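You operate a simulated robot arm through the tools that you are given. There is no shell and no other tool. Be economical: measure what you need, move in short steps, check, and stop when the job is done.

Carry out the task below with a simulated two-armed robot. There is one attempt and no reset: what you move stays moved.

## Task
Shut the inlet and outlet levers in the bay and let the pressure off into the grey bucket.
Fine: levers first; unscrew the brass cap and put it on the plywood stand; open the drain lever till the bay gauge shows 0 bar, then shut it; hardly any spilt.

It is judged by the outcome, as a careful person would: the job done as asked, and still so three seconds after it is handed in. It fails if anything else is knocked over, pushed out of place, dropped, spilled or broken. Lids that push on must go on centred and level and be pressed home; caps that screw on are set level and turned clockwise until they are tight.

## Robot
Two 7-joint arms with two-finger parallel grippers on one trunk, on a base that drives. Base frame: it is fixed to the floor where the robot stands at the start and does not move with it; the origin is under the middle of the robot, x ahead of it, y to its left, z up. Readings come in m, degrees, newtons and seconds.
The left shoulder is at the start at [0.081, 0.182, 1.039], the right one opposite. Places, roughly: bay gauge [0.6, 0.2, 0.6]; bay vent lever [0.7, 0, 1]; chiller [2.6, 0.3, 1.4]; drain lever [0.6, 0, 0.6]; top of the plywood stand [0, 0.5, 0.8]. Payload 3.91 kg a hand.
The TCP of each hand is the grasp point between the finger pads, 0.03 m short of the fingertips. In the tool frame z runs along the fingers and y along their closing line. Largest opening 0.11 m; finger width 0.02, thickness 0.01; the body of the gripper, 0.048 by 0.112 m, starts 0.055 m behind the TCP.
Orientation is that of the tool frame in the base frame, as a unit quaternion [x, y, z, w]. With the fingers straight down and closing along the base's y, the tool's x points along the base's -x, its y along +y and its z along -z.

## Interface
- The arms move only by the tool send_rows. It takes "left_motion", "right_motion" or both (then of equal length, played together; a hand with none holds still); each is a list of rows, each a list of 7 numbers: the gripper command, from -1 (fully open) to 1 (shut), values between in proportion, then the shift along the tool's x, y, z in m, then the turn, a rotation vector about the tool's x, y, z in degrees. In form: [[hand, dx, dy, dz, ax, ay, az], ...]. A call has 1 to 10 rows; each row shifts and turns the commanded pose from where the row before left it, along the tool's axes as they then stand. A row lasts 0.2 s, in which the tool goes at most 0.05 m and 8.6 degrees; a call with a longer step from one row to the next is refused whole, and so is a gripper value outside its range. Where a pose cannot be reached the arm comes as near as it can. A force on the tool above 90 N (or 10 N above the force at the start of the call, whichever is more), or a blocked arm, ends the call early, and 0.2 s more pass. The fingers move at their own pace (about 0.072 m/s each) and stop on an object; they squeeze with about 39 N. The grip force told is the motor's: it shows also when the fingers shut on nothing. Time passes only in rows, and 0.2 s behind the last, so rows that do not move let the fingers close. The reply holds the time, the measured pose of the TCP, the force on the tool along the base axes, the opening and the grip force, in the units named above and with some noise, with the torque about the TCP (base axes, N m) and any sound that the robot's microphone picked up.
- Cameras (640 x 400 px; columns grow to the right, rows downward): "scene" is now at [0.214, 0.0574, 1.2315]; the picture's right is [0.64, -0.77, 0.00], its down [-0.38, -0.31, -0.87] and it looks along [0.67, 0.56, -0.49] (base axes); focal length 214 px, centre (320, 200). "left" rides on the left gripper at [0.072, -0.017, -0.103] in its tool frame; the picture's right is [0.23, 0.97, 0.00], its down [-0.76, 0.18, -0.62] and it looks along [-0.61, 0.14, 0.78] (tool axes); focal length 222 px, centre (320, 200). "right" rides on the right gripper at [0.072, 0.017, -0.103] in its tool frame; the picture's right is [-0.23, 0.97, 0.00], its down [-0.76, -0.18, -0.62] and it looks along [-0.61, -0.14, 0.78] (tool axes); focal length 222 px, centre (320, 200). There is no depth. A picture from a camera that has moved, and an enlarged one, comes with that camera's place and axes in the base frame and with its lens.
- get_image(camera): a new picture of that camera. The clock stands still meanwhile.
- lift_body(by): slides the trunk up (or, below 0, down) by that many m; the arms and the scene camera ride with it, the base frame stays. It gives what a move gives, with no picture.
- base_move(legs): drives the robot by 1 to 6 legs, each [ahead, left, turn to the left] in m, m and degrees, along the robot's own axes; the way and the turn of a leg run together, so that a leg with both is an arc; at most 1.5 m and 180 degrees a leg. The arms and the cameras ride along, it lands a little off, and it stops where it bumps. It gives what a move gives.
- head_to(pan, tilt): turns the head with the scene camera to pan (to the left, within 80 degrees either way) and tilt (down, from -29 to 69), counted from straight ahead of the robot. It gives what a move gives.
- close_up(camera, box): a new picture of the part [left, top, right, bottom] of that camera's present view, enlarged. The clock stands still meanwhile.
- hand_in(): hands the job in; it is judged then, once.

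Work in short steps. Places have to be worked out from the pictures, the camera data and where the tool is seen: move nearer, look again, correct. Check each grasp and each placing, and mend what went wrong. You have 120 turns and 88 pictures in all, those below and enlarged ones among them. Open the grippers and draw the arms clear of the work before you hand the job in, unless the task says otherwise; then end with one line.

The tools are called after "Call:" as a command line: name --argument value ..., lists and objects as JSON in quotes. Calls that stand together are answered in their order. send_rows: Moves the arms, as the interface text tells. Its arguments: {"type":"object","properties":{"left_motion":{"type":"array"},"right_motion":{"type":"array"}},"required":[]} The other tools are called the same way: lift_body (by) slides the trunk up or down; base_move (legs) drives the base; head_to (pan, tilt) turns the head that bears the scene camera; get_image (camera) takes a picture; close_up (camera, box) takes an enlarged picture of a part of a camera's view; hand_in () hands the job in.

At the start:

```text
time: 0.0
left_position: [0.3252, 0.167, 1.1597]
left_tool_rot: [-0.001, 1.0, 0.0, 0.0]
left_wrist_force: [-1.1, -0.2, 0.2]
left_torque: [-0.02, -0.06, 0.0]
left_opening: 0.11
left_grasp_force: 0.0
right_position: [0.4769, -0.1427, 1.1404]
right_tool_rot: [0.0, 1.0, 0.0, 0.0]
right_wrist_force: [-0.1, 0.4, 0.3]
right_torque: [0.03, 0.02, 0.0]
right_opening: 0.11
right_grasp_force: 0.0
trunk travel left (down, up): [-0.3, 0.214]
robot x, y, heading: [-0.001, 0.0019, 0.1]
head pan, tilt: [39.5, 29.1]
```

scene: 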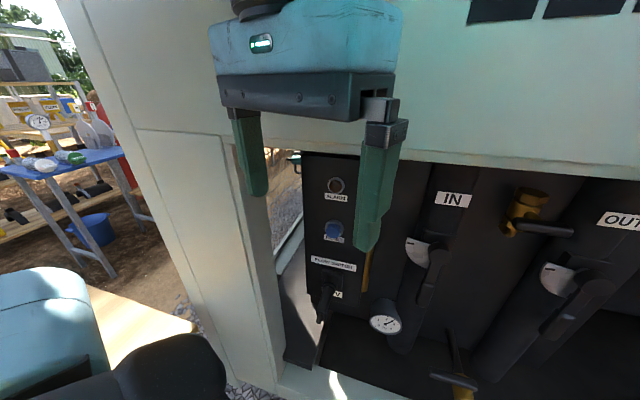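
right: 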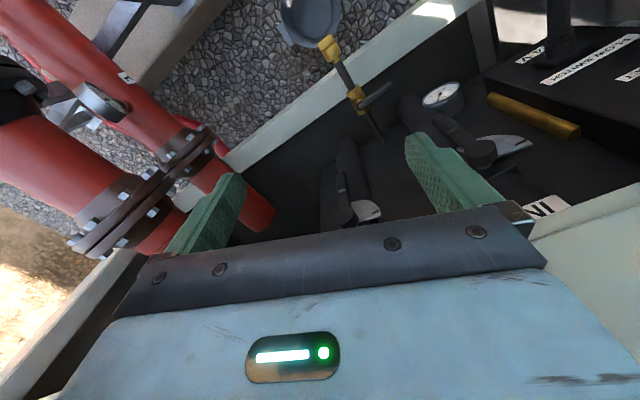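
left: 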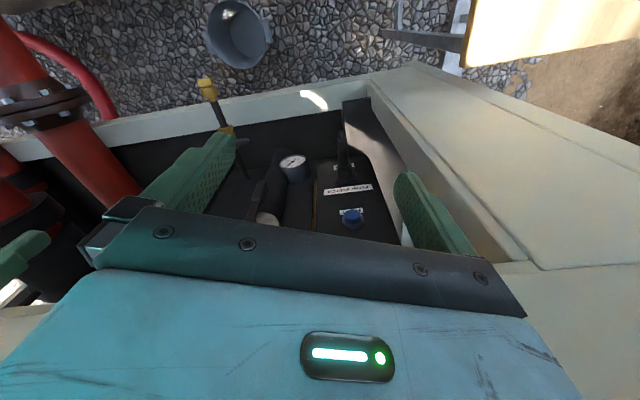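

The left arm hides part of the bay, so I turn the head to see the bay straight on.

Call:
head_to --pan 0 --tilt 40

Call:
get_image --camera "scene"

```text
time: 1.1
left_position: [0.3271, 0.1694, 1.157]
left_tool_rot: [-0.004, 1.0, -0.001, -0.003]
left_wrist_force: [32.1, -2.1, -13.3]
left_torque: [0.44, 2.37, 0.66]
left_opening: 0.1099
left_grasp_force: 0.1
right_position: [0.4778, -0.1425, 1.1403]
right_tool_rot: [0.0, 1.0, -0.001, 0.0]
right_wrist_force: [-0.2, -0.8, 0.1]
right_torque: [0.02, 0.02, -0.03]
right_opening: 0.1104
right_grasp_force: 0.0
trunk travel left (down, up): [-0.3, 0.214]
robot x, y, heading: [0.0009, 0.0003, 0.1]
head pan, tilt: [0.0, 40.0]
```

```text
84 pictures are left
camera scene: at [0.2304, 0.0192, 1.2241], right [0.22, -0.98, 0.0], down [-0.54, -0.12, -0.83], along [0.81, 0.18, -0.56], focal length 214 px, centre (320, 200)
```

scene: 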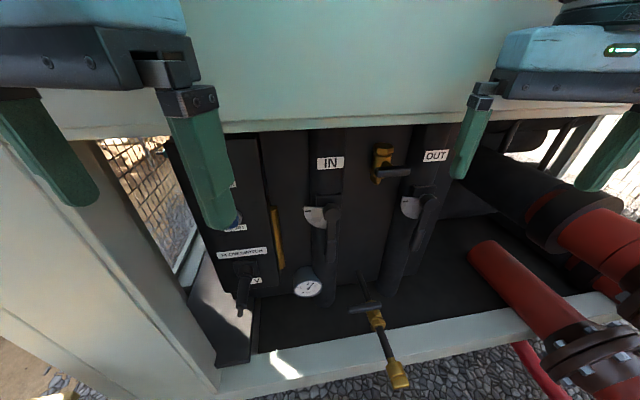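

The left wrist reads 32 N and the head stopped about 12° short of straight ahead, so it probably touches the left arm. I ease the left hand outward a little.

Call:
send_rows --left_motion '[[-1, 0, 0.03, 0, 0, 0, 0], [-1, 0, 0.04, 0, 0, 0, 0], [-1, 0, 0.03, 0, 0, 0, 0]]'

Call:
get_image --camera "scene"

```text
time: 1.9
left_position: [0.3235, 0.2719, 1.1608]
left_tool_rot: [0.001, 1.0, -0.001, 0.001]
left_wrist_force: [-0.4, 0.1, -0.3]
left_torque: [-0.01, -0.01, -0.01]
left_opening: 0.1101
left_grasp_force: 0.1
right_position: [0.4761, -0.1434, 1.1405]
right_tool_rot: [0.0, 1.0, 0.0, 0.001]
right_wrist_force: [-0.3, 0.6, 0.6]
right_torque: [-0.01, 0.02, 0.01]
right_opening: 0.1099
right_grasp_force: 0.0
trunk travel left (down, up): [-0.3, 0.214]
robot x, y, heading: [0.004, -0.0013, -0.1]
head pan, tilt: [0.0, 40.0]
```

```text
83 pictures are left
camera scene: at [0.2291, 0.0003, 1.2148], right [0.0, -1.0, 0.0], down [-0.64, 0.0, -0.77], along [0.77, 0.0, -0.64], focal length 214 px, centre (320, 200)
```

scene: 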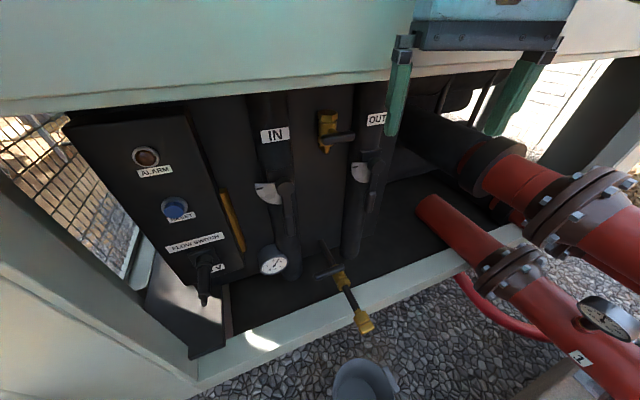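

The head is free and the bay is visible. I zoom in on the levers and gauge.

Call:
close_up --camera "scene" --box '[220, 90, 420, 215]'

Call:
close_up --camera "scene" --box '[230, 215, 430, 340]'

```text
3.20 times, centred on (320, 152) of scene
camera zoom: at [0.2291, 0.0003, 1.2148], right [0.0, -1.0, 0.0], down [-0.64, 0.0, -0.77], along [0.77, 0.0, -0.64], focal length 686 px, centre (320, 352)
```

zoom: 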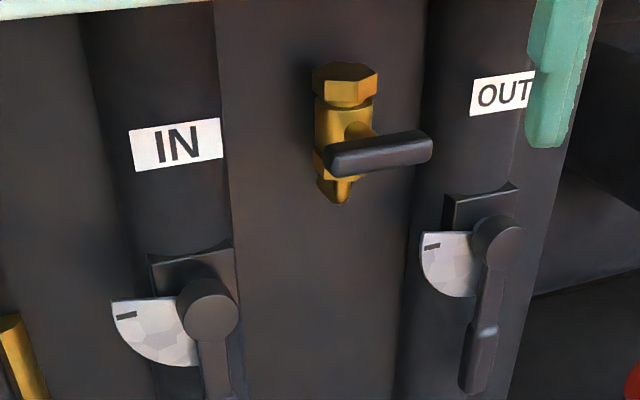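

```text
3.20 times, centred on (330, 278) of scene
camera zoom: at [0.2291, 0.0003, 1.2148], right [0.0, -1.0, 0.0], down [-0.64, 0.0, -0.77], along [0.77, 0.0, -0.64], focal length 686 px, centre (288, -48)
```

zoom: 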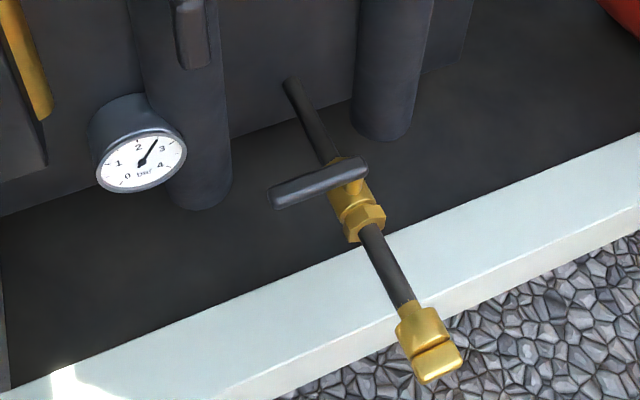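

The levers point along their pipes, so they are open; their white quadrants show shut as a quarter turn towards the left. The cabinet is yawed about 23° and the drain cap is near (0.46, -0.115, 0.59). I pull both hands back and lower the trunk for a second viewpoint.

Call:
send_rows --left_motion '[[-1, 0.04, 0, 0, 0, 0, 0], [-1, 0.03, 0, 0, 0, 0, 0], [-1, 0, 0, 0, 0, 0, 0]]' --right_motion '[[-1, 0.04, -0.04, 0, 0, 0, 0], [-1, 0.04, -0.04, 0, 0, 0, 0], [-1, 0.04, -0.03, 0, 0, 0, 0]]'

Call:
lift_body --by -0.2

Call:
head_to --pan 10 --tilt 25

Call:
get_image --camera "scene"

```text
refused: row 1 steps farther than a row can; nothing moved
```

```text
time: 4.0
left_position: [0.3242, 0.2676, 0.9604]
left_tool_rot: [0.0, 1.0, 0.0, 0.0]
left_wrist_force: [-0.3, -0.2, -1.0]
left_torque: [-0.01, -0.01, 0.0]
left_opening: 0.1102
left_grasp_force: 0.1
right_position: [0.4765, -0.1435, 0.9399]
right_tool_rot: [0.0, 1.0, 0.0, 0.001]
right_wrist_force: [0.0, 0.3, 0.4]
right_torque: [-0.01, -0.03, -0.01]
right_opening: 0.1099
right_grasp_force: 0.0
trunk travel left (down, up): [-0.1, 0.414]
robot x, y, heading: [-0.0002, -0.001, 0.1]
head pan, tilt: [0.0, 40.0]
```

```text
time: 4.8
left_position: [0.3238, 0.268, 0.9601]
left_tool_rot: [0.0, 1.0, 0.0, 0.0]
left_wrist_force: [0.6, 0.2, -0.4]
left_torque: [0.02, -0.02, -0.01]
left_opening: 0.1102
left_grasp_force: 0.1
right_position: [0.4772, -0.1439, 0.9399]
right_tool_rot: [0.0, 1.0, 0.0, 0.0]
right_wrist_force: [0.1, 0.2, -0.5]
right_torque: [0.0, 0.01, -0.01]
right_opening: 0.1099
right_grasp_force: 0.0
trunk travel left (down, up): [-0.1, 0.414]
robot x, y, heading: [0.0009, -0.0028, -0.2]
head pan, tilt: [10.0, 25.0]
```

```text
80 pictures are left
camera scene: at [0.3077, 0.0156, 1.0143], right [0.17, -0.98, 0.0], down [-0.42, -0.07, -0.91], along [0.89, 0.16, -0.42], focal length 214 px, centre (320, 200)
```

scene: 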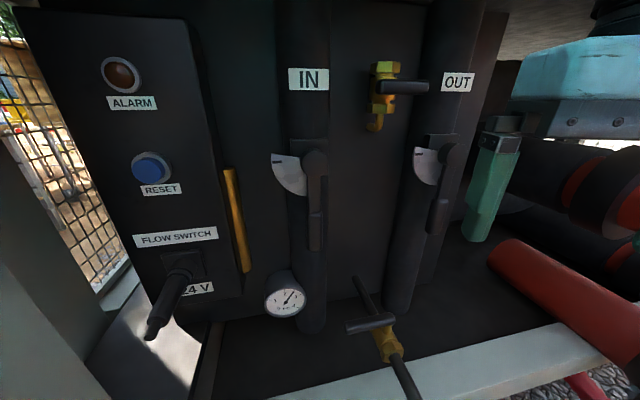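

From two views the IN hub is near (0.609, 0.076, 0.936) and the OUT hub near (0.696, -0.138, 0.935), levers about 0.16 m long hanging down, bay inward direction (0.926, 0.377). I turn the right hand level to face the bay for the OUT lever.

Call:
send_rows --right_motion '[[-1, 0, 0, 0.03, 0, 0, -7.4], [-1, 0, 0, 0.03, 0, 0, -7.4], [-1, 0, 0, 0.03, 0, 0, -7.3], [-1, 0, 0, 0, 0, -8.2, 0], [-1, 0, 0, 0, 0, -8.2, 0], [-1, 0, 0, 0, 0, -8.2, 0], [-1, 0, 0, 0, 0, -8.2, 0], [-1, 0, 0, 0, 0, -8.2, 0], [-1, 0, 0, 0, 0, -8.2, 0], [-1, 0, 0, 0, 0, -8.2, 0]]'

Call:
send_rows --right_motion '[[-1, 0, 0, 0, 0, -8.2, 0], [-1, 0, 0, 0, 0, -8.2, 0], [-1, 0, 0, 0, 0, -8.2, 0], [-1, 0, 0, 0, 0, -8.0, 0], [-1, 0, 0, 0, 0, 0, 0]]'

Call:
get_image --camera "scene"

Call:
get_image --camera "right"

```text
time: 7.0
left_position: [0.3249, 0.2695, 0.9596]
left_tool_rot: [0.0, 1.0, 0.001, 0.001]
left_wrist_force: [0.0, -0.2, 0.1]
left_torque: [0.01, 0.0, 0.0]
left_opening: 0.1102
left_grasp_force: 0.0
right_position: [0.4939, -0.1392, 0.8622]
right_tool_rot: [-0.169, 0.86, 0.093, 0.472]
right_wrist_force: [0.0, 0.3, 0.6]
right_torque: [0.02, 0.0, -0.02]
right_opening: 0.1099
right_grasp_force: 0.0
right hand out of reach, approached as far as the arm can: row 10
trunk travel left (down, up): [-0.1, 0.414]
robot x, y, heading: [0.0009, -0.0024, 0.4]
head pan, tilt: [10.0, 25.0]
```

```text
time: 8.2
left_position: [0.3253, 0.2669, 0.9612]
left_tool_rot: [-0.001, 1.0, 0.0, 0.0]
left_wrist_force: [-0.5, 0.9, -0.3]
left_torque: [-0.05, -0.01, 0.03]
left_opening: 0.1101
left_grasp_force: 0.1
right_position: [0.5535, -0.1261, 0.8868]
right_tool_rot: [-0.135, 0.693, 0.135, 0.695]
right_wrist_force: [-0.5, -0.3, -0.9]
right_torque: [-0.01, -0.03, -0.01]
right_opening: 0.1097
right_grasp_force: 0.0
right hand out of reach, approached as far as the arm can: row 1, 2, 3, 4
trunk travel left (down, up): [-0.1, 0.414]
robot x, y, heading: [0.003, -0.0003, 0.4]
head pan, tilt: [10.0, 25.0]
```

```text
79 pictures are left
camera scene: at [0.3076, 0.0156, 1.0144], right [0.17, -0.98, 0.0], down [-0.42, -0.07, -0.91], along [0.89, 0.16, -0.42], focal length 214 px, centre (320, 200)
```

scene: 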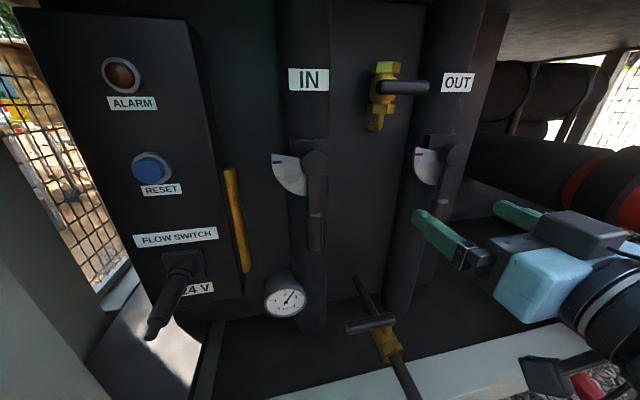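

```text
78 pictures are left
camera right: at [0.4511, -0.1513, 0.8136], right [-0.37, 0.9, 0.23], down [-0.51, -0.4, 0.76], along [0.78, 0.16, 0.61], focal length 222 px, centre (320, 200)
```

right: 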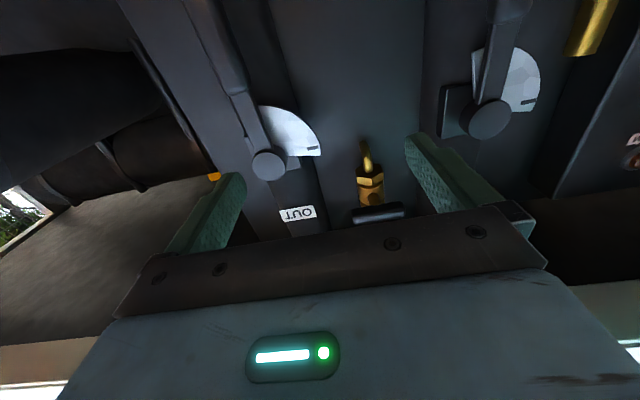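

The level orientation is reached (it was pushed forward by the near reach limit), and both cameras agree on the hubs to within 1 cm. I move the right hand in front of the OUT lever handle.

Call:
send_rows --right_motion '[[-1, 0.028, -0.035, 0, 0, 0, 0], [-1, 0.027, -0.035, 0, 0, 0, 0], [-1, 0, 0, 0, 0, 0, 0]]'

Call:
get_image --camera "right"

```text
time: 9.0
left_position: [0.3254, 0.2684, 0.961]
left_tool_rot: [0.0, 1.0, 0.0, 0.0]
left_wrist_force: [0.1, -0.2, 1.0]
left_torque: [-0.02, 0.01, -0.03]
left_opening: 0.1101
left_grasp_force: 0.1
right_position: [0.5824, -0.1918, 0.8329]
right_tool_rot: [-0.136, 0.694, 0.136, 0.694]
right_wrist_force: [-0.8, 0.3, 0.5]
right_torque: [-0.02, 0.04, 0.0]
right_opening: 0.1099
right_grasp_force: 0.2
trunk travel left (down, up): [-0.1, 0.414]
robot x, y, heading: [0.0, 0.0018, -0.1]
head pan, tilt: [10.0, 25.0]
```

```text
77 pictures are left
camera right: at [0.4801, -0.2166, 0.76], right [-0.37, 0.9, 0.23], down [-0.51, -0.4, 0.76], along [0.78, 0.16, 0.61], focal length 222 px, centre (320, 200)
```

right: 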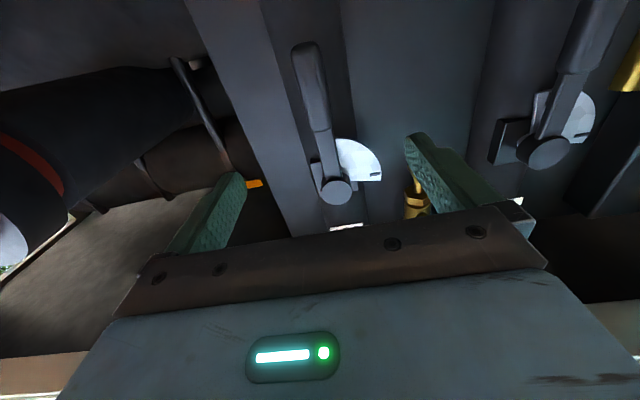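

The OUT handle lies centred between the fingers. I advance so that the fingertips just straddle the lever.

Call:
send_rows --right_motion '[[-1, 0, 0, 0.04, 0, 0, 0], [-1, 0, 0, 0.04, 0, 0, 0], [-1, 0, 0, 0.02, 0, 0, 0], [-1, 0, 0, 0, 0, 0, 0]]'

Call:
get_image --camera "right"

Call:
close_up --camera "scene" --box '[380, 120, 560, 260]'

```text
time: 10.0
left_position: [0.3242, 0.2683, 0.9599]
left_tool_rot: [-0.001, 1.0, 0.0, 0.0]
left_wrist_force: [0.0, 0.3, -0.6]
left_torque: [-0.04, 0.0, 0.0]
left_opening: 0.1102
left_grasp_force: 0.1
right_position: [0.6749, -0.1542, 0.8309]
right_tool_rot: [-0.136, 0.694, 0.136, 0.694]
right_wrist_force: [0.5, 0.3, 0.6]
right_torque: [-0.02, -0.01, -0.01]
right_opening: 0.11
right_grasp_force: 0.1
trunk travel left (down, up): [-0.1, 0.414]
robot x, y, heading: [-0.0012, -0.0044, -0.1]
head pan, tilt: [10.0, 25.0]
```

```text
76 pictures are left
camera right: at [0.5723, -0.1786, 0.7579], right [-0.37, 0.9, 0.23], down [-0.51, -0.4, 0.76], along [0.78, 0.16, 0.61], focal length 222 px, centre (320, 200)
```

right: 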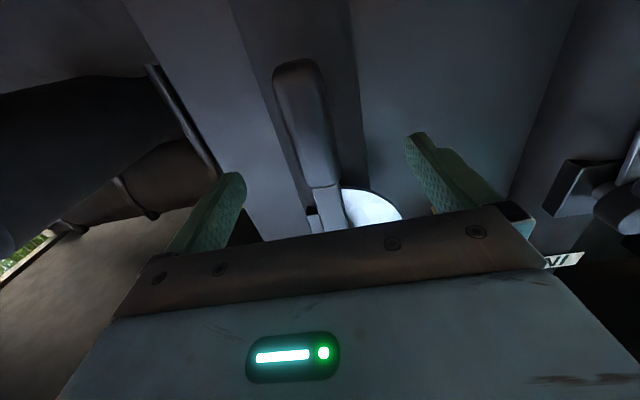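

```text
2.86 times, centred on (470, 190) of scene
camera zoom: at [0.3076, 0.0156, 1.0144], right [0.17, -0.98, 0.0], down [-0.42, -0.07, -0.91], along [0.89, 0.16, -0.42], focal length 613 px, centre (-109, 229)
```

zoom: 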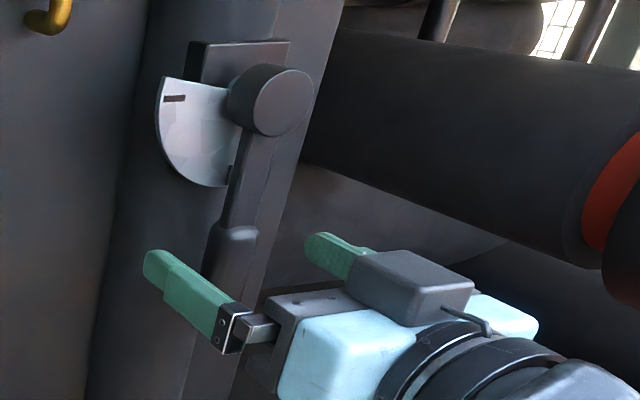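

The lever sits a bit behind the hub's face, so the tips are not yet past it. I advance 3 cm more, gently.

Call:
send_rows --right_motion '[[-1, 0, 0, 0.01, 0, 0, 0], [-1, 0, 0, 0.01, 0, 0, 0], [-1, 0, 0, 0.01, 0, 0, 0], [-1, 0, 0, 0, 0, 0, 0]]'

Call:
get_image --camera "right"

Call:
close_up --camera "scene" --box '[380, 120, 560, 260]'

```text
time: 11.0
left_position: [0.3245, 0.2685, 0.9594]
left_tool_rot: [0.0, 1.0, 0.0, 0.0]
left_wrist_force: [-0.2, 0.6, -1.2]
left_torque: [0.01, 0.01, -0.02]
left_opening: 0.1098
left_grasp_force: 0.1
right_position: [0.7009, -0.1412, 0.8297]
right_tool_rot: [-0.137, 0.694, 0.136, 0.694]
right_wrist_force: [0.0, -1.3, -0.5]
right_torque: [0.0, -0.01, 0.02]
right_opening: 0.11
right_grasp_force: 0.0
trunk travel left (down, up): [-0.1, 0.414]
robot x, y, heading: [-0.0011, -0.002, 0.0]
head pan, tilt: [10.0, 25.0]
```

```text
74 pictures are left
camera right: at [0.5985, -0.165, 0.7569], right [-0.37, 0.9, 0.23], down [-0.51, -0.4, 0.76], along [0.78, 0.16, 0.61], focal length 222 px, centre (320, 200)
```

right: 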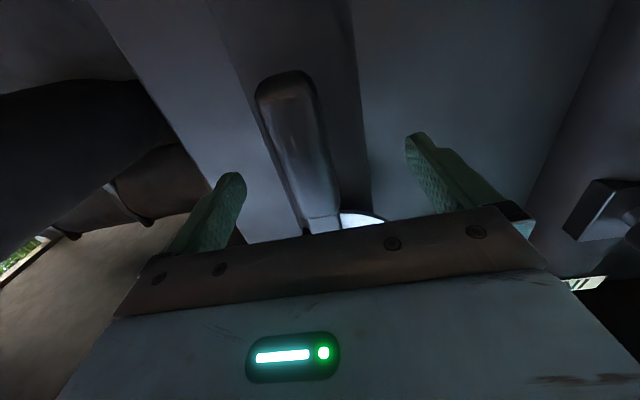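

```text
2.86 times, centred on (470, 190) of scene
camera zoom: at [0.3076, 0.0156, 1.0144], right [0.17, -0.98, 0.0], down [-0.42, -0.07, -0.91], along [0.89, 0.16, -0.42], focal length 613 px, centre (-109, 229)
```

zoom: 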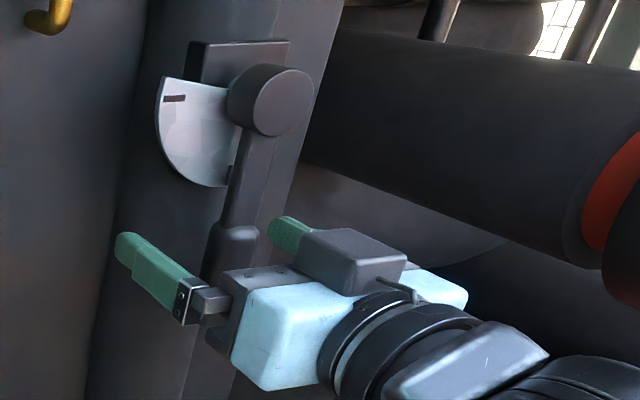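

No contact yet. I close the fingers to see whether they hold the lever handle.

Call:
send_rows --right_motion '[[0.4, 0, 0, 0, 0, 0, 0], [0.8, 0, 0, 0, 0, 0, 0], [1, 0, 0, 0, 0, 0, 0], [1, 0, 0, 0, 0, 0, 0], [1, 0, 0, 0, 0, 0, 0]]'

Call:
get_image --camera "right"

```text
time: 12.2
left_position: [0.3249, 0.2665, 0.9601]
left_tool_rot: [0.001, 1.0, 0.001, 0.001]
left_wrist_force: [-0.4, -0.1, -0.3]
left_torque: [0.03, 0.0, 0.04]
left_opening: 0.11
left_grasp_force: 0.0
right_position: [0.7017, -0.1438, 0.8287]
right_tool_rot: [-0.135, 0.694, 0.136, 0.694]
right_wrist_force: [8.5, -11.2, 3.5]
right_torque: [0.56, 0.69, 0.33]
right_opening: 0.028
right_grasp_force: 45.1
trunk travel left (down, up): [-0.1, 0.414]
robot x, y, heading: [-0.0018, -0.0008, 0.0]
head pan, tilt: [10.0, 25.0]
```

```text
72 pictures are left
camera right: at [0.5993, -0.1669, 0.7568], right [-0.36, 0.9, 0.23], down [-0.51, -0.4, 0.76], along [0.78, 0.16, 0.61], focal length 222 px, centre (320, 200)
```

right: 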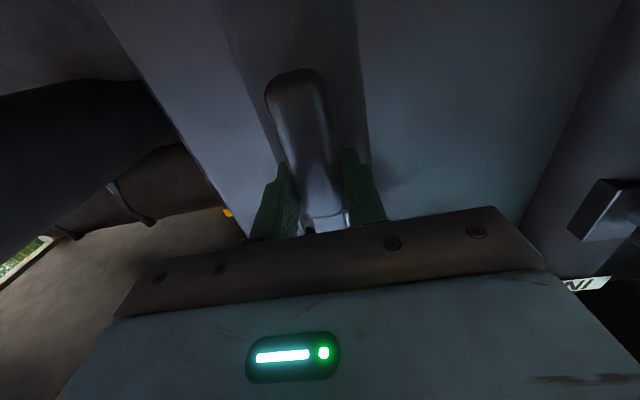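

The handle is gripped (28 mm). I swing it about the hub, 41° first, at a radius of 0.103 m.

Call:
send_rows --right_motion '[[1, -0.001, 0.0147, 0, 0, 0, 8.2], [1, -0.001, 0.0147, 0, 0, 0, 8.2], [1, -0.001, 0.0147, 0, 0, 0, 8.2], [1, -0.001, 0.0147, 0, 0, 0, 8.2], [1, -0.001, 0.0147, 0, 0, 0, 8.2]]'

Call:
get_image --camera "scene"

```text
time: 13.4
left_position: [0.3258, 0.2694, 0.9573]
left_tool_rot: [0.0, 1.0, -0.001, -0.001]
left_wrist_force: [-0.4, 0.1, 0.1]
left_torque: [0.02, 0.04, -0.01]
left_opening: 0.11
left_grasp_force: 0.1
right_position: [0.6816, -0.1375, 0.7575]
right_tool_rot: [0.118, 0.707, 0.369, 0.592]
right_wrist_force: [-5.9, 20.3, -25.7]
right_torque: [-0.36, 0.13, 0.18]
right_opening: 0.0002
right_grasp_force: 38.2
right hand out of reach, approached as far as the arm can: row 2, 3, 4
trunk travel left (down, up): [-0.1, 0.414]
robot x, y, heading: [0.0003, 0.0005, 0.0]
head pan, tilt: [10.0, 25.0]
```

```text
71 pictures are left
camera scene: at [0.3092, 0.017, 1.0131], right [0.17, -0.98, 0.0], down [-0.42, -0.07, -0.91], along [0.89, 0.16, -0.42], focal length 214 px, centre (320, 200)
```

scene: 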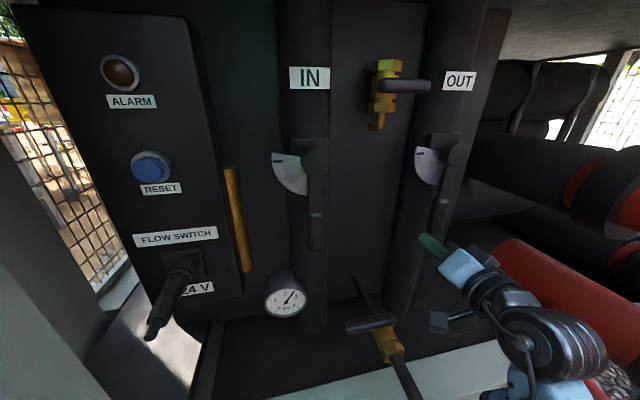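

The rolled pose was out of reach and the grip slipped off; the lever still hangs down. I back out, undo the roll, and will push the lever from its right side with shut fingers instead.

Call:
send_rows --right_motion '[[1, 0, 0, -0.035, 0, 0, 0], [1, 0, 0, -0.035, 0, 0, 0], [1, 0, 0, 0, 0, -1.6, -8.2], [1, 0, 0, 0, 0, 0, -8.3], [1, 0, 0, 0, 0, 0, -8.3], [1, 0, 0, 0, 0, 0, -8.3], [1, 0, 0, 0, 0, 0, -8.3], [1, -0.024, -0.02, 0.002, 0, 0, 0], [1, -0.024, -0.02, 0.002, 0, 0, 0], [1, -0.024, -0.018, 0.002, 0, 0, 0]]'

Call:
get_image --camera "scene"

```text
time: 15.6
left_position: [0.3248, 0.2671, 0.9594]
left_tool_rot: [0.0, 1.0, -0.001, 0.0]
left_wrist_force: [-0.3, 0.0, -0.3]
left_torque: [-0.03, 0.05, -0.01]
left_opening: 0.1101
left_grasp_force: 0.1
right_position: [0.6412, -0.2218, 0.842]
right_tool_rot: [-0.13, 0.687, 0.128, 0.703]
right_wrist_force: [0.9, 0.3, 0.9]
right_torque: [0.03, -0.02, 0.02]
right_opening: 0.0
right_grasp_force: 37.2
trunk travel left (down, up): [-0.1, 0.414]
robot x, y, heading: [0.0011, 0.0004, 0.2]
head pan, tilt: [10.0, 25.0]
```

```text
70 pictures are left
camera scene: at [0.3075, 0.0156, 1.0144], right [0.17, -0.98, 0.0], down [-0.42, -0.07, -0.91], along [0.89, 0.16, -0.42], focal length 214 px, centre (320, 200)
```

scene: 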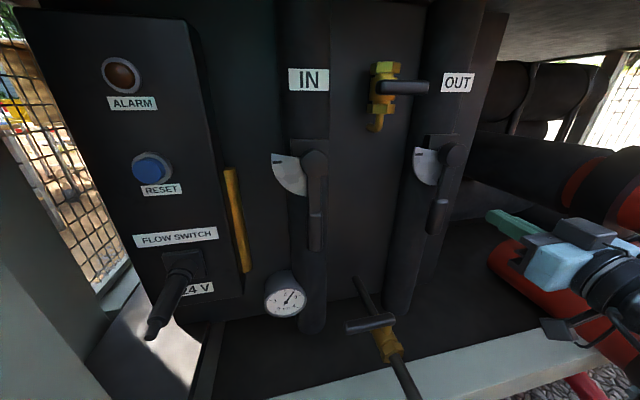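

The shut fingers are now right of the lever. I advance and push it leftward along the arc to about 45°.

Call:
send_rows --right_motion '[[1, 0.01, 0, 0.04, 0, 0, 0], [1, 0.01, 0, 0.04, 0, 0, 0], [1, 0, 0.0115, 0, 0, 0, 0], [1, 0, 0.0115, 0, 0, 0, 0], [1, 0.001, 0.0146, 0, 0, 0, 0], [1, 0.001, 0.0146, 0, 0, 0, 0], [1, -0.0028, 0.0144, 0, 0, 0, 0], [1, -0.0028, 0.0144, 0, 0, 0, 0], [1, -0.0065, 0.0131, 0, 0, 0, 0], [1, -0.0065, 0.0131, 0, 0, 0, 0]]'

Call:
get_image --camera "scene"

```text
time: 17.8
left_position: [0.3252, 0.2679, 0.9592]
left_tool_rot: [0.0, 1.0, -0.001, -0.001]
left_wrist_force: [0.1, 0.6, -0.4]
left_torque: [0.01, 0.0, 0.01]
left_opening: 0.1104
left_grasp_force: 0.0
right_position: [0.6965, -0.1378, 0.8204]
right_tool_rot: [-0.132, 0.687, 0.13, 0.703]
right_wrist_force: [0.9, 0.7, 0.3]
right_torque: [-0.01, -0.05, 0.0]
right_opening: 0.0
right_grasp_force: 37.9
right hand out of reach, approached as far as the arm can: row 7, 8, 9, 10
trunk travel left (down, up): [-0.1, 0.414]
robot x, y, heading: [0.0014, -0.0034, -0.0]
head pan, tilt: [10.0, 25.0]
```

```text
69 pictures are left
camera scene: at [0.3077, 0.0156, 1.0144], right [0.17, -0.98, 0.0], down [-0.42, -0.07, -0.91], along [0.89, 0.16, -0.42], focal length 214 px, centre (320, 200)
```

scene: 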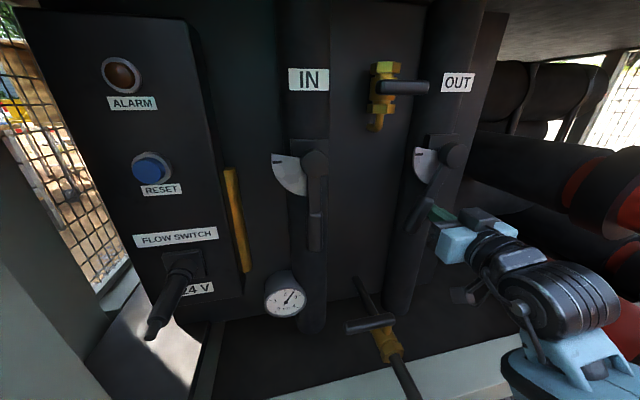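

The lever moves easily and is about 25° round, but the arm runs out of reach leftwards from this stance. I'll draw out, look at the ground to the right, and reposition the base square to the bay.

Call:
send_rows --right_motion '[[1, 0, -0.03, 0, 0, 0, 0], [1, 0, -0.02, -0.04, 0, 0, 0], [1, 0, 0, -0.045, 0, 0, 0], [1, 0, 0, -0.045, 0, 0, 0], [1, 0, 0, -0.045, 0, 0, 0]]'

Call:
head_to --pan -55 --tilt 50

Call:
get_image --camera "scene"

```text
time: 19.2
left_position: [0.3134, 0.2893, 0.961]
left_tool_rot: [-0.027, 1.0, -0.003, 0.002]
left_wrist_force: [-1.1, 1.0, 0.2]
left_torque: [-0.01, -0.06, 0.0]
left_opening: 0.1099
left_grasp_force: 0.0
right_position: [0.5699, -0.1993, 0.8248]
right_tool_rot: [-0.133, 0.673, 0.183, 0.704]
right_wrist_force: [-0.9, 0.5, -0.3]
right_torque: [0.03, 0.03, -0.03]
right_opening: 0.0
right_grasp_force: 37.6
right hand out of reach, approached as far as the arm can: row 5
trunk travel left (down, up): [-0.1, 0.414]
robot x, y, heading: [-0.002, 0.0075, 3.2]
head pan, tilt: [10.0, 25.0]
stopped in row 5 (right hand): the arm was blocked; the commanded pose is now the measured one
```

```text
time: 20.6
left_position: [0.316, 0.2905, 0.9577]
left_tool_rot: [-0.026, 1.0, -0.004, -0.001]
left_wrist_force: [0.6, 0.3, -1.1]
left_torque: [-0.01, 0.01, -0.01]
left_opening: 0.11
left_grasp_force: 0.0
right_position: [0.5717, -0.2, 0.8235]
right_tool_rot: [-0.132, 0.676, 0.18, 0.702]
right_wrist_force: [-0.3, 0.1, -0.7]
right_torque: [-0.03, -0.02, 0.01]
right_opening: 0.0002
right_grasp_force: 37.7
trunk travel left (down, up): [-0.1, 0.414]
robot x, y, heading: [0.0009, 0.0044, 2.9]
head pan, tilt: [-55.0, 50.0]
```

```text
68 pictures are left
camera scene: at [0.2692, -0.0437, 0.9762], right [-0.79, -0.61, 0.01], down [-0.47, 0.6, -0.64], along [0.39, -0.51, -0.77], focal length 214 px, centre (320, 200)
```

scene: 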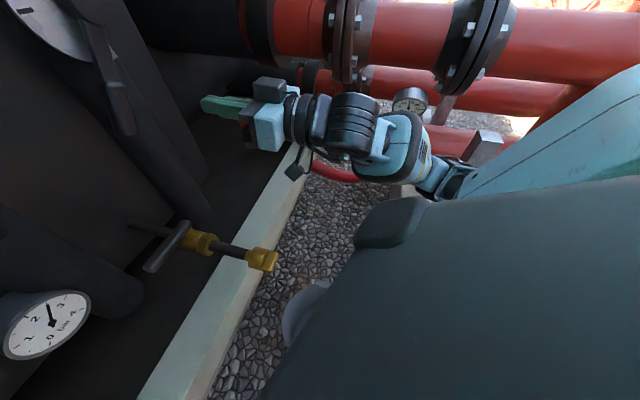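

Backing out was blocked: the right elbow seems to meet the pipes at the right, and the base twisted 3°. I pitch the right hand back down while easing it out, the way it came in.

Call:
send_rows --right_motion '[[1, 0, 0, 0, 0, 8.2, 0], [1, 0, 0, 0, 0, 8.2, 0], [1, 0.003, 0, -0.012, 0, 8.2, 0], [1, 0.005, 0, -0.012, 0, 8.2, 0], [1, 0.007, 0, -0.011, 0, 8.2, 0], [1, 0.008, 0, -0.01, 0, 8.2, 0], [1, 0.01, 0, -0.009, 0, 8.2, 0], [1, 0.01, 0, -0.008, 0, 8.2, 0]]'

Call:
get_image --camera "scene"

```text
time: 22.4
left_position: [0.3127, 0.2863, 0.9602]
left_tool_rot: [-0.025, 1.0, -0.002, 0.001]
left_wrist_force: [0.0, 0.4, 0.0]
left_torque: [-0.01, 0.0, 0.01]
left_opening: 0.11
left_grasp_force: 0.0
right_position: [0.4979, -0.2387, 0.8193]
right_tool_rot: [-0.208, 0.949, 0.078, 0.224]
right_wrist_force: [0.2, -0.4, 0.0]
right_torque: [0.01, 0.0, -0.02]
right_opening: 0.0
right_grasp_force: 38.0
trunk travel left (down, up): [-0.1, 0.414]
robot x, y, heading: [0.001, 0.0025, 2.6]
head pan, tilt: [-55.0, 50.0]
```

```text
67 pictures are left
camera scene: at [0.2656, -0.0479, 0.9769], right [-0.79, -0.61, 0.0], down [-0.47, 0.61, -0.64], along [0.39, -0.51, -0.77], focal length 214 px, centre (320, 200)
```

scene: 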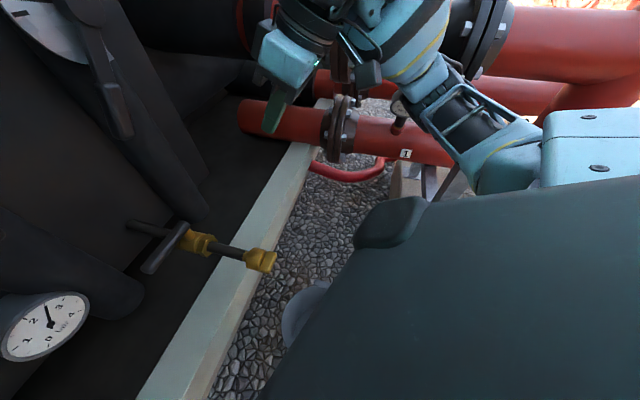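

The right arm is free and its elbow is clear. I raise the trunk 0.1 m and use a tilted finger (about 35° down, less yaw), which keeps the elbow off the pipes.

Call:
lift_body --by 0.1

Call:
send_rows --right_motion '[[1, 0, 0, 0, 3.65, -0.45, 7.1], [1, 0, 0, 0, 3.65, -0.45, 7.1], [1, 0, 0, 0, 0, -6.9, 0], [1, 0, 0, 0, 0, -6.9, 0], [1, 0, 0, 0, 0, -6.9, 0], [1, 0, 0, 0, 0, -6.9, 0]]'

Call:
head_to --pan 8 --tilt 35

Call:
get_image --camera "scene"

```text
time: 23.7
left_position: [0.314, 0.2873, 1.0602]
left_tool_rot: [-0.024, 1.0, -0.002, 0.0]
left_wrist_force: [-0.1, -0.6, 0.1]
left_torque: [-0.01, 0.02, -0.02]
left_opening: 0.1099
left_grasp_force: 0.0
right_position: [0.5003, -0.2371, 0.9217]
right_tool_rot: [-0.208, 0.948, 0.079, 0.225]
right_wrist_force: [-0.1, 0.2, 0.2]
right_torque: [-0.01, -0.02, 0.02]
right_opening: 0.0
right_grasp_force: 37.8
trunk travel left (down, up): [-0.2, 0.314]
robot x, y, heading: [-0.0013, 0.0016, 2.9]
head pan, tilt: [-55.0, 50.0]
```

```text
time: 25.1
left_position: [0.3136, 0.2855, 1.0614]
left_tool_rot: [-0.025, 1.0, -0.002, 0.001]
left_wrist_force: [0.2, 0.2, 0.2]
left_torque: [-0.02, 0.01, 0.01]
left_opening: 0.1099
left_grasp_force: 0.0
right_position: [0.5047, -0.2383, 0.926]
right_tool_rot: [-0.06, 0.884, 0.065, 0.459]
right_wrist_force: [0.5, 0.9, -0.2]
right_torque: [-0.02, 0.04, 0.0]
right_opening: 0.0004
right_grasp_force: 37.7
right hand out of reach, approached as far as the arm can: row 6
trunk travel left (down, up): [-0.2, 0.314]
robot x, y, heading: [0.0023, 0.0014, 2.8]
head pan, tilt: [-55.0, 50.0]
```

```text
time: 26.4
left_position: [0.3133, 0.2853, 1.0608]
left_tool_rot: [-0.025, 1.0, -0.002, 0.001]
left_wrist_force: [-0.1, 0.0, -0.1]
left_torque: [0.0, 0.02, 0.01]
left_opening: 0.11
left_grasp_force: 0.1
right_position: [0.5059, -0.2377, 0.9248]
right_tool_rot: [-0.06, 0.885, 0.065, 0.457]
right_wrist_force: [0.5, 0.1, 0.7]
right_torque: [0.02, 0.01, 0.0]
right_opening: 0.0001
right_grasp_force: 37.4
trunk travel left (down, up): [-0.2, 0.314]
robot x, y, heading: [0.0021, -0.0001, 2.8]
head pan, tilt: [8.0, 35.0]
```

```text
66 pictures are left
camera scene: at [0.2631, 0.0272, 1.1175], right [0.19, -0.98, 0.0], down [-0.56, -0.11, -0.82], along [0.8, 0.15, -0.57], focal length 214 px, centre (320, 200)
```

scene: 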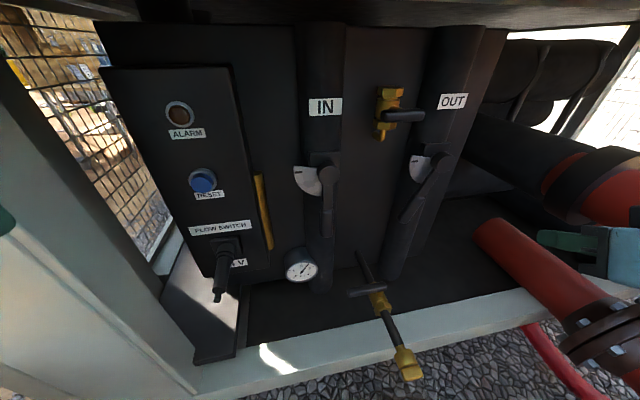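

I move the right finger to a point just in front and right of the OUT lever.

Call:
send_rows --right_motion '[[1, 0.0035, -0.001, 0.04, 0, 0, 0], [1, 0.0035, -0.001, 0.04, 0, 0, 0], [1, 0.0035, -0.001, 0.04, 0, 0, 0], [1, 0.0035, 0, 0.039, 0, 0, 0], [1, 0, 0, 0, 0, 0, 0]]'

Call:
get_image --camera "scene"

```text
time: 27.6
left_position: [0.3132, 0.2869, 1.0607]
left_tool_rot: [-0.024, 1.0, -0.002, 0.001]
left_wrist_force: [-0.2, -0.5, 0.0]
left_torque: [0.0, 0.03, 0.03]
left_opening: 0.1099
left_grasp_force: 0.1
right_position: [0.6252, -0.2134, 0.8247]
right_tool_rot: [-0.059, 0.884, 0.063, 0.459]
right_wrist_force: [-1.3, 0.1, 0.1]
right_torque: [-0.01, -0.02, 0.0]
right_opening: 0.0
right_grasp_force: 37.3
trunk travel left (down, up): [-0.2, 0.314]
robot x, y, heading: [0.0018, 0.0033, 2.6]
head pan, tilt: [8.0, 35.0]
```

```text
65 pictures are left
camera scene: at [0.2628, 0.0272, 1.1176], right [0.19, -0.98, 0.0], down [-0.56, -0.11, -0.82], along [0.8, 0.15, -0.57], focal length 214 px, centre (320, 200)
```

scene: 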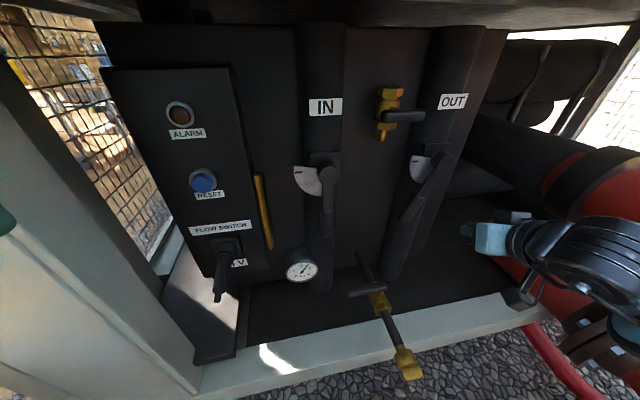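

Clear so far. I advance to the lever's plane and push left to about 45°.

Call:
send_rows --right_motion '[[1, -0.0165, 0.0065, 0.024, 0, 0, 0], [1, -0.0165, 0.0065, 0.024, 0, 0, 0], [1, -0.0135, 0.0053, 0.0198, 0, 0, 0], [1, 0.0043, 0.0244, -0.0036, 0, 0, 0], [1, 0.0043, 0.0244, -0.0036, 0, 0, 0], [1, 0.0043, 0.0244, -0.0036, 0, 0, 0], [1, -0.003, 0.0132, -0.0056, 0, 0, 0], [1, -0.003, 0.0132, -0.0056, 0, 0, 0]]'

Call:
get_image --camera "scene"

```text
time: 29.4
left_position: [0.3139, 0.2863, 1.0605]
left_tool_rot: [-0.025, 1.0, -0.002, 0.001]
left_wrist_force: [0.4, -0.4, 0.4]
left_torque: [0.0, -0.01, 0.0]
left_opening: 0.11
left_grasp_force: 0.1
right_position: [0.668, -0.0894, 0.8354]
right_tool_rot: [-0.06, 0.884, 0.064, 0.459]
right_wrist_force: [-1.6, -3.8, -1.1]
right_torque: [0.05, -0.05, -0.01]
right_opening: 0.0001
right_grasp_force: 37.9
trunk travel left (down, up): [-0.2, 0.314]
robot x, y, heading: [0.0025, 0.0027, 2.7]
head pan, tilt: [8.0, 35.0]
```

```text
64 pictures are left
camera scene: at [0.2629, 0.0272, 1.1176], right [0.19, -0.98, 0.0], down [-0.56, -0.11, -0.82], along [0.8, 0.15, -0.57], focal length 214 px, centre (320, 200)
```

scene: 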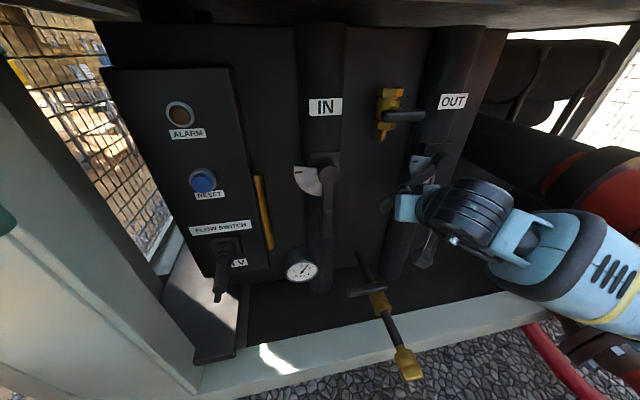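

Lever is past halfway and the reach is fine. I carry on along the arc to the stop.

Call:
send_rows --right_motion '[[1, -0.006, 0.0113, -0.0071, 0, 0, 0], [1, -0.006, 0.0113, -0.0071, 0, 0, 0], [1, -0.0085, 0.0087, -0.0081, 0, 0, 0], [1, -0.0085, 0.0087, -0.0081, 0, 0, 0], [1, -0.0105, 0.0055, -0.0086, 0, 0, 0], [1, -0.0105, 0.0055, -0.0086, 0, 0, 0], [1, 0, 0, 0, 0, 0, 0]]'

Call:
get_image --camera "scene"

Call:
close_up --camera "scene" --box '[350, 130, 470, 220]'

```text
time: 31.0
left_position: [0.3144, 0.2859, 1.0593]
left_tool_rot: [-0.024, 1.0, -0.001, 0.001]
left_wrist_force: [-0.2, 0.5, 0.7]
left_torque: [-0.03, -0.03, 0.04]
left_opening: 0.1101
left_grasp_force: 0.0
right_position: [0.6487, -0.045, 0.9036]
right_tool_rot: [-0.061, 0.886, 0.064, 0.456]
right_wrist_force: [-3.2, -3.1, -21.0]
right_torque: [-0.24, -0.06, 0.0]
right_opening: 0.0
right_grasp_force: 38.0
trunk travel left (down, up): [-0.2, 0.314]
robot x, y, heading: [-0.0003, 0.0023, 2.7]
head pan, tilt: [8.0, 35.0]
```

```text
63 pictures are left
camera scene: at [0.2643, 0.0269, 1.117], right [0.19, -0.98, 0.0], down [-0.56, -0.11, -0.82], along [0.8, 0.15, -0.57], focal length 214 px, centre (320, 200)
```

scene: 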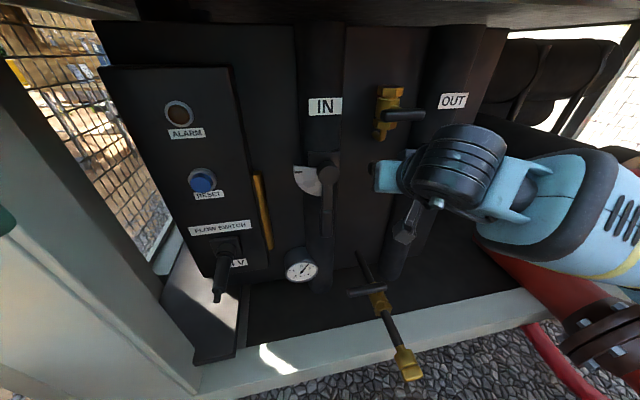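

```text
4.44 times, centred on (410, 175) of scene
camera zoom: at [0.2643, 0.0269, 1.117], right [0.19, -0.98, 0.0], down [-0.56, -0.11, -0.82], along [0.8, 0.15, -0.57], focal length 953 px, centre (-80, 311)
```

zoom: 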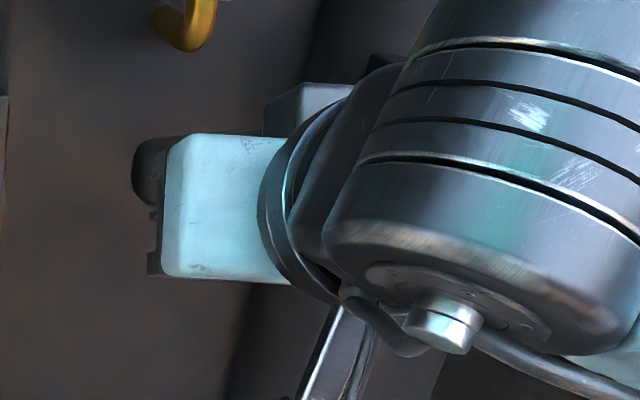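

21 N upward resistance and the finger height suggest the OUT lever is at its stop. I ease down, back out and look.

Call:
send_rows --right_motion '[[1, 0.0163, -0.0012, 0.0115, 0, 0, 0], [1, 0.0165, -0.0065, -0.024, 0, 0, 0], [1, 0.0165, -0.0065, -0.024, 0, 0, 0], [1, 0.0165, -0.0065, -0.024, 0, 0, 0], [1, 0, -0.04, -0.02, 0, 0, 0], [1, 0, -0.04, -0.02, 0, 0, 0], [1, 0, -0.04, -0.02, 0, 0, 0], [1, 0, -0.02, -0.03, 0, 0, 0]]'

Call:
get_image --camera "scene"

Call:
close_up --camera "scene" --box '[350, 130, 470, 220]'

```text
time: 32.8
left_position: [0.3114, 0.2859, 1.06]
left_tool_rot: [-0.024, 1.0, -0.002, 0.001]
left_wrist_force: [-0.7, -0.4, 0.1]
left_torque: [0.0, -0.01, -0.02]
left_opening: 0.11
left_grasp_force: 0.1
right_position: [0.5164, -0.2327, 0.9267]
right_tool_rot: [-0.061, 0.884, 0.065, 0.459]
right_wrist_force: [-0.4, -0.6, 0.2]
right_torque: [0.02, 0.01, -0.02]
right_opening: 0.0001
right_grasp_force: 38.3
trunk travel left (down, up): [-0.2, 0.314]
robot x, y, heading: [0.0, -0.0008, 2.8]
head pan, tilt: [8.0, 35.0]
```

```text
61 pictures are left
camera scene: at [0.2625, 0.0273, 1.1177], right [0.19, -0.98, 0.0], down [-0.56, -0.11, -0.82], along [0.81, 0.15, -0.57], focal length 214 px, centre (320, 200)
```

scene: 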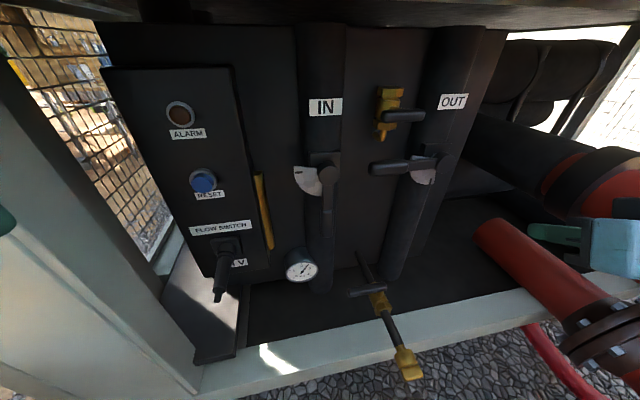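

```text
4.44 times, centred on (410, 175) of scene
camera zoom: at [0.2625, 0.0273, 1.1177], right [0.19, -0.98, 0.0], down [-0.56, -0.11, -0.82], along [0.81, 0.15, -0.57], focal length 953 px, centre (-80, 311)
```

zoom: 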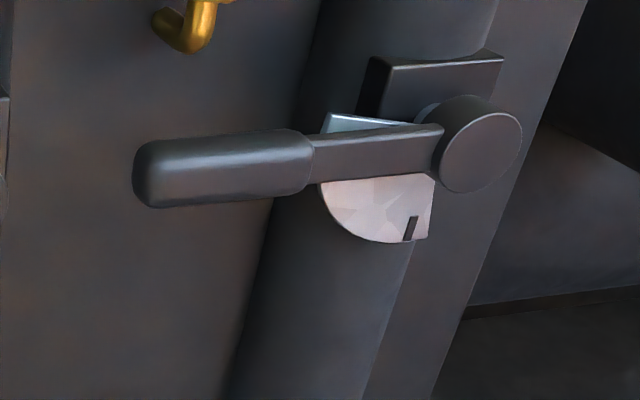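

The OUT lever now sits square over the shut mark. For the IN lever I use the left arm the same way: first lower it and bring it in front of the bay.

Call:
send_rows --left_motion '[[1, 0, 0, 0.05, 0, 0, 0], [1, 0, 0, 0.05, 0, 0, 0], [1, 0, 0, 0.05, 0, 0, 0], [1, 0, 0, 0.04, 0, 0, 0], [1, 0, -0.045, 0, 0, 0, 0], [1, 0, -0.045, 0, 0, 0, 0], [1, 0, -0.045, 0, 0, 0, 0], [1, 0, -0.045, 0, 0, 0, 0], [1, -0.04, -0.02, 0, 0, 0, 0], [1, -0.04, -0.02, 0, 0, 0, 0]]'

```text
time: 34.2
left_position: [0.3232, 0.2162, 0.8765]
left_tool_rot: [0.01, 1.0, 0.006, 0.004]
left_wrist_force: [7.4, 39.1, 21.5]
left_torque: [-5.1, 2.67, -3.22]
left_opening: 0.0
left_grasp_force: 37.7
right_position: [0.5161, -0.2305, 0.9256]
right_tool_rot: [-0.061, 0.884, 0.064, 0.459]
right_wrist_force: [-0.1, 0.7, 0.6]
right_torque: [0.0, -0.02, -0.04]
right_opening: 0.0
right_grasp_force: 37.4
trunk travel left (down, up): [-0.2, 0.314]
robot x, y, heading: [0.0046, -0.0023, 2.8]
head pan, tilt: [8.0, 35.0]
stopped in row 7 (left hand): the force on the tool passed its limit at 201 N (the readings are from after the stop); the commanded pose is now the measured one
```

The left hand struck something, likely the head. I back off and look around.

Call:
send_rows --left_motion '[[1, 0, 0.03, 0, 0, 0, 0], [1, 0, 0.03, 0, 0, 0, 0]]'

Call:
head_to --pan 55 --tilt 40

Call:
get_image --camera "scene"

Call:
get_image --camera "left"

```text
time: 34.8
left_position: [0.3261, 0.2772, 0.8757]
left_tool_rot: [0.009, 1.0, 0.005, 0.003]
left_wrist_force: [-1.4, 0.0, 0.0]
left_torque: [-0.01, -0.02, 0.02]
left_opening: 0.0002
left_grasp_force: 37.9
right_position: [0.5152, -0.2318, 0.9259]
right_tool_rot: [-0.06, 0.884, 0.064, 0.458]
right_wrist_force: [-0.3, -0.1, 0.1]
right_torque: [-0.02, 0.04, 0.0]
right_opening: 0.0002
right_grasp_force: 37.7
trunk travel left (down, up): [-0.2, 0.314]
robot x, y, heading: [0.0034, 0.0028, 2.9]
head pan, tilt: [8.0, 35.0]
```

```text
time: 36.0
left_position: [0.3245, 0.2777, 0.8752]
left_tool_rot: [0.009, 1.0, 0.007, 0.004]
left_wrist_force: [0.1, 0.8, 0.4]
left_torque: [0.02, -0.01, -0.01]
left_opening: 0.0
left_grasp_force: 37.8
right_position: [0.5166, -0.2309, 0.9254]
right_tool_rot: [-0.06, 0.884, 0.064, 0.459]
right_wrist_force: [0.2, 0.1, 0.0]
right_torque: [0.03, -0.01, -0.01]
right_opening: 0.0
right_grasp_force: 37.8
trunk travel left (down, up): [-0.2, 0.314]
robot x, y, heading: [0.0035, 0.004, 2.9]
head pan, tilt: [55.0, 40.0]
```

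```text
59 pictures are left
camera scene: at [0.2213, 0.0826, 1.1101], right [0.85, -0.53, 0.0], down [-0.34, -0.54, -0.77], along [0.41, 0.65, -0.64], focal length 214 px, centre (320, 200)
```

scene: 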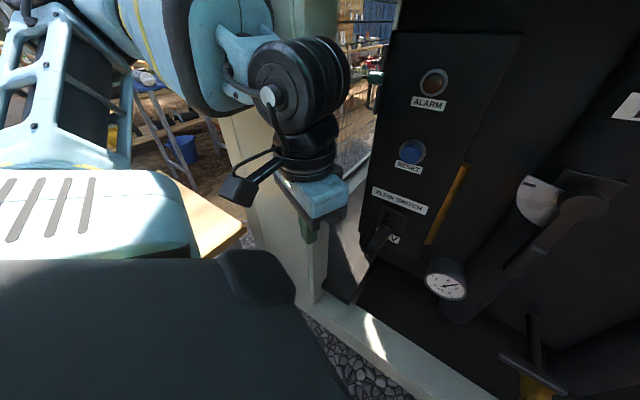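

```text
58 pictures are left
camera left: at [0.2515, 0.2588, 0.9774], right [-0.21, 0.98, 0.01], down [0.76, 0.16, 0.63], along [0.61, 0.14, -0.78], focal length 222 px, centre (320, 200)
```

left: 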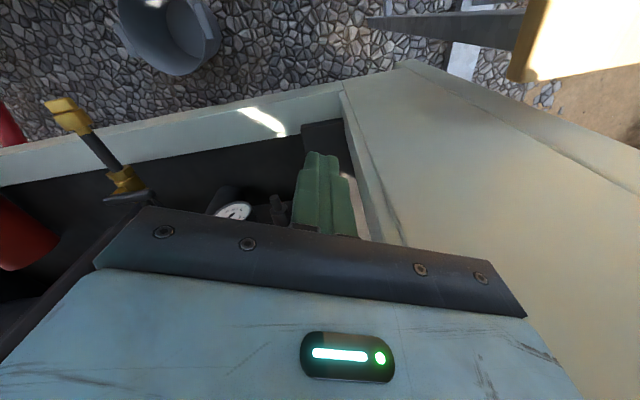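

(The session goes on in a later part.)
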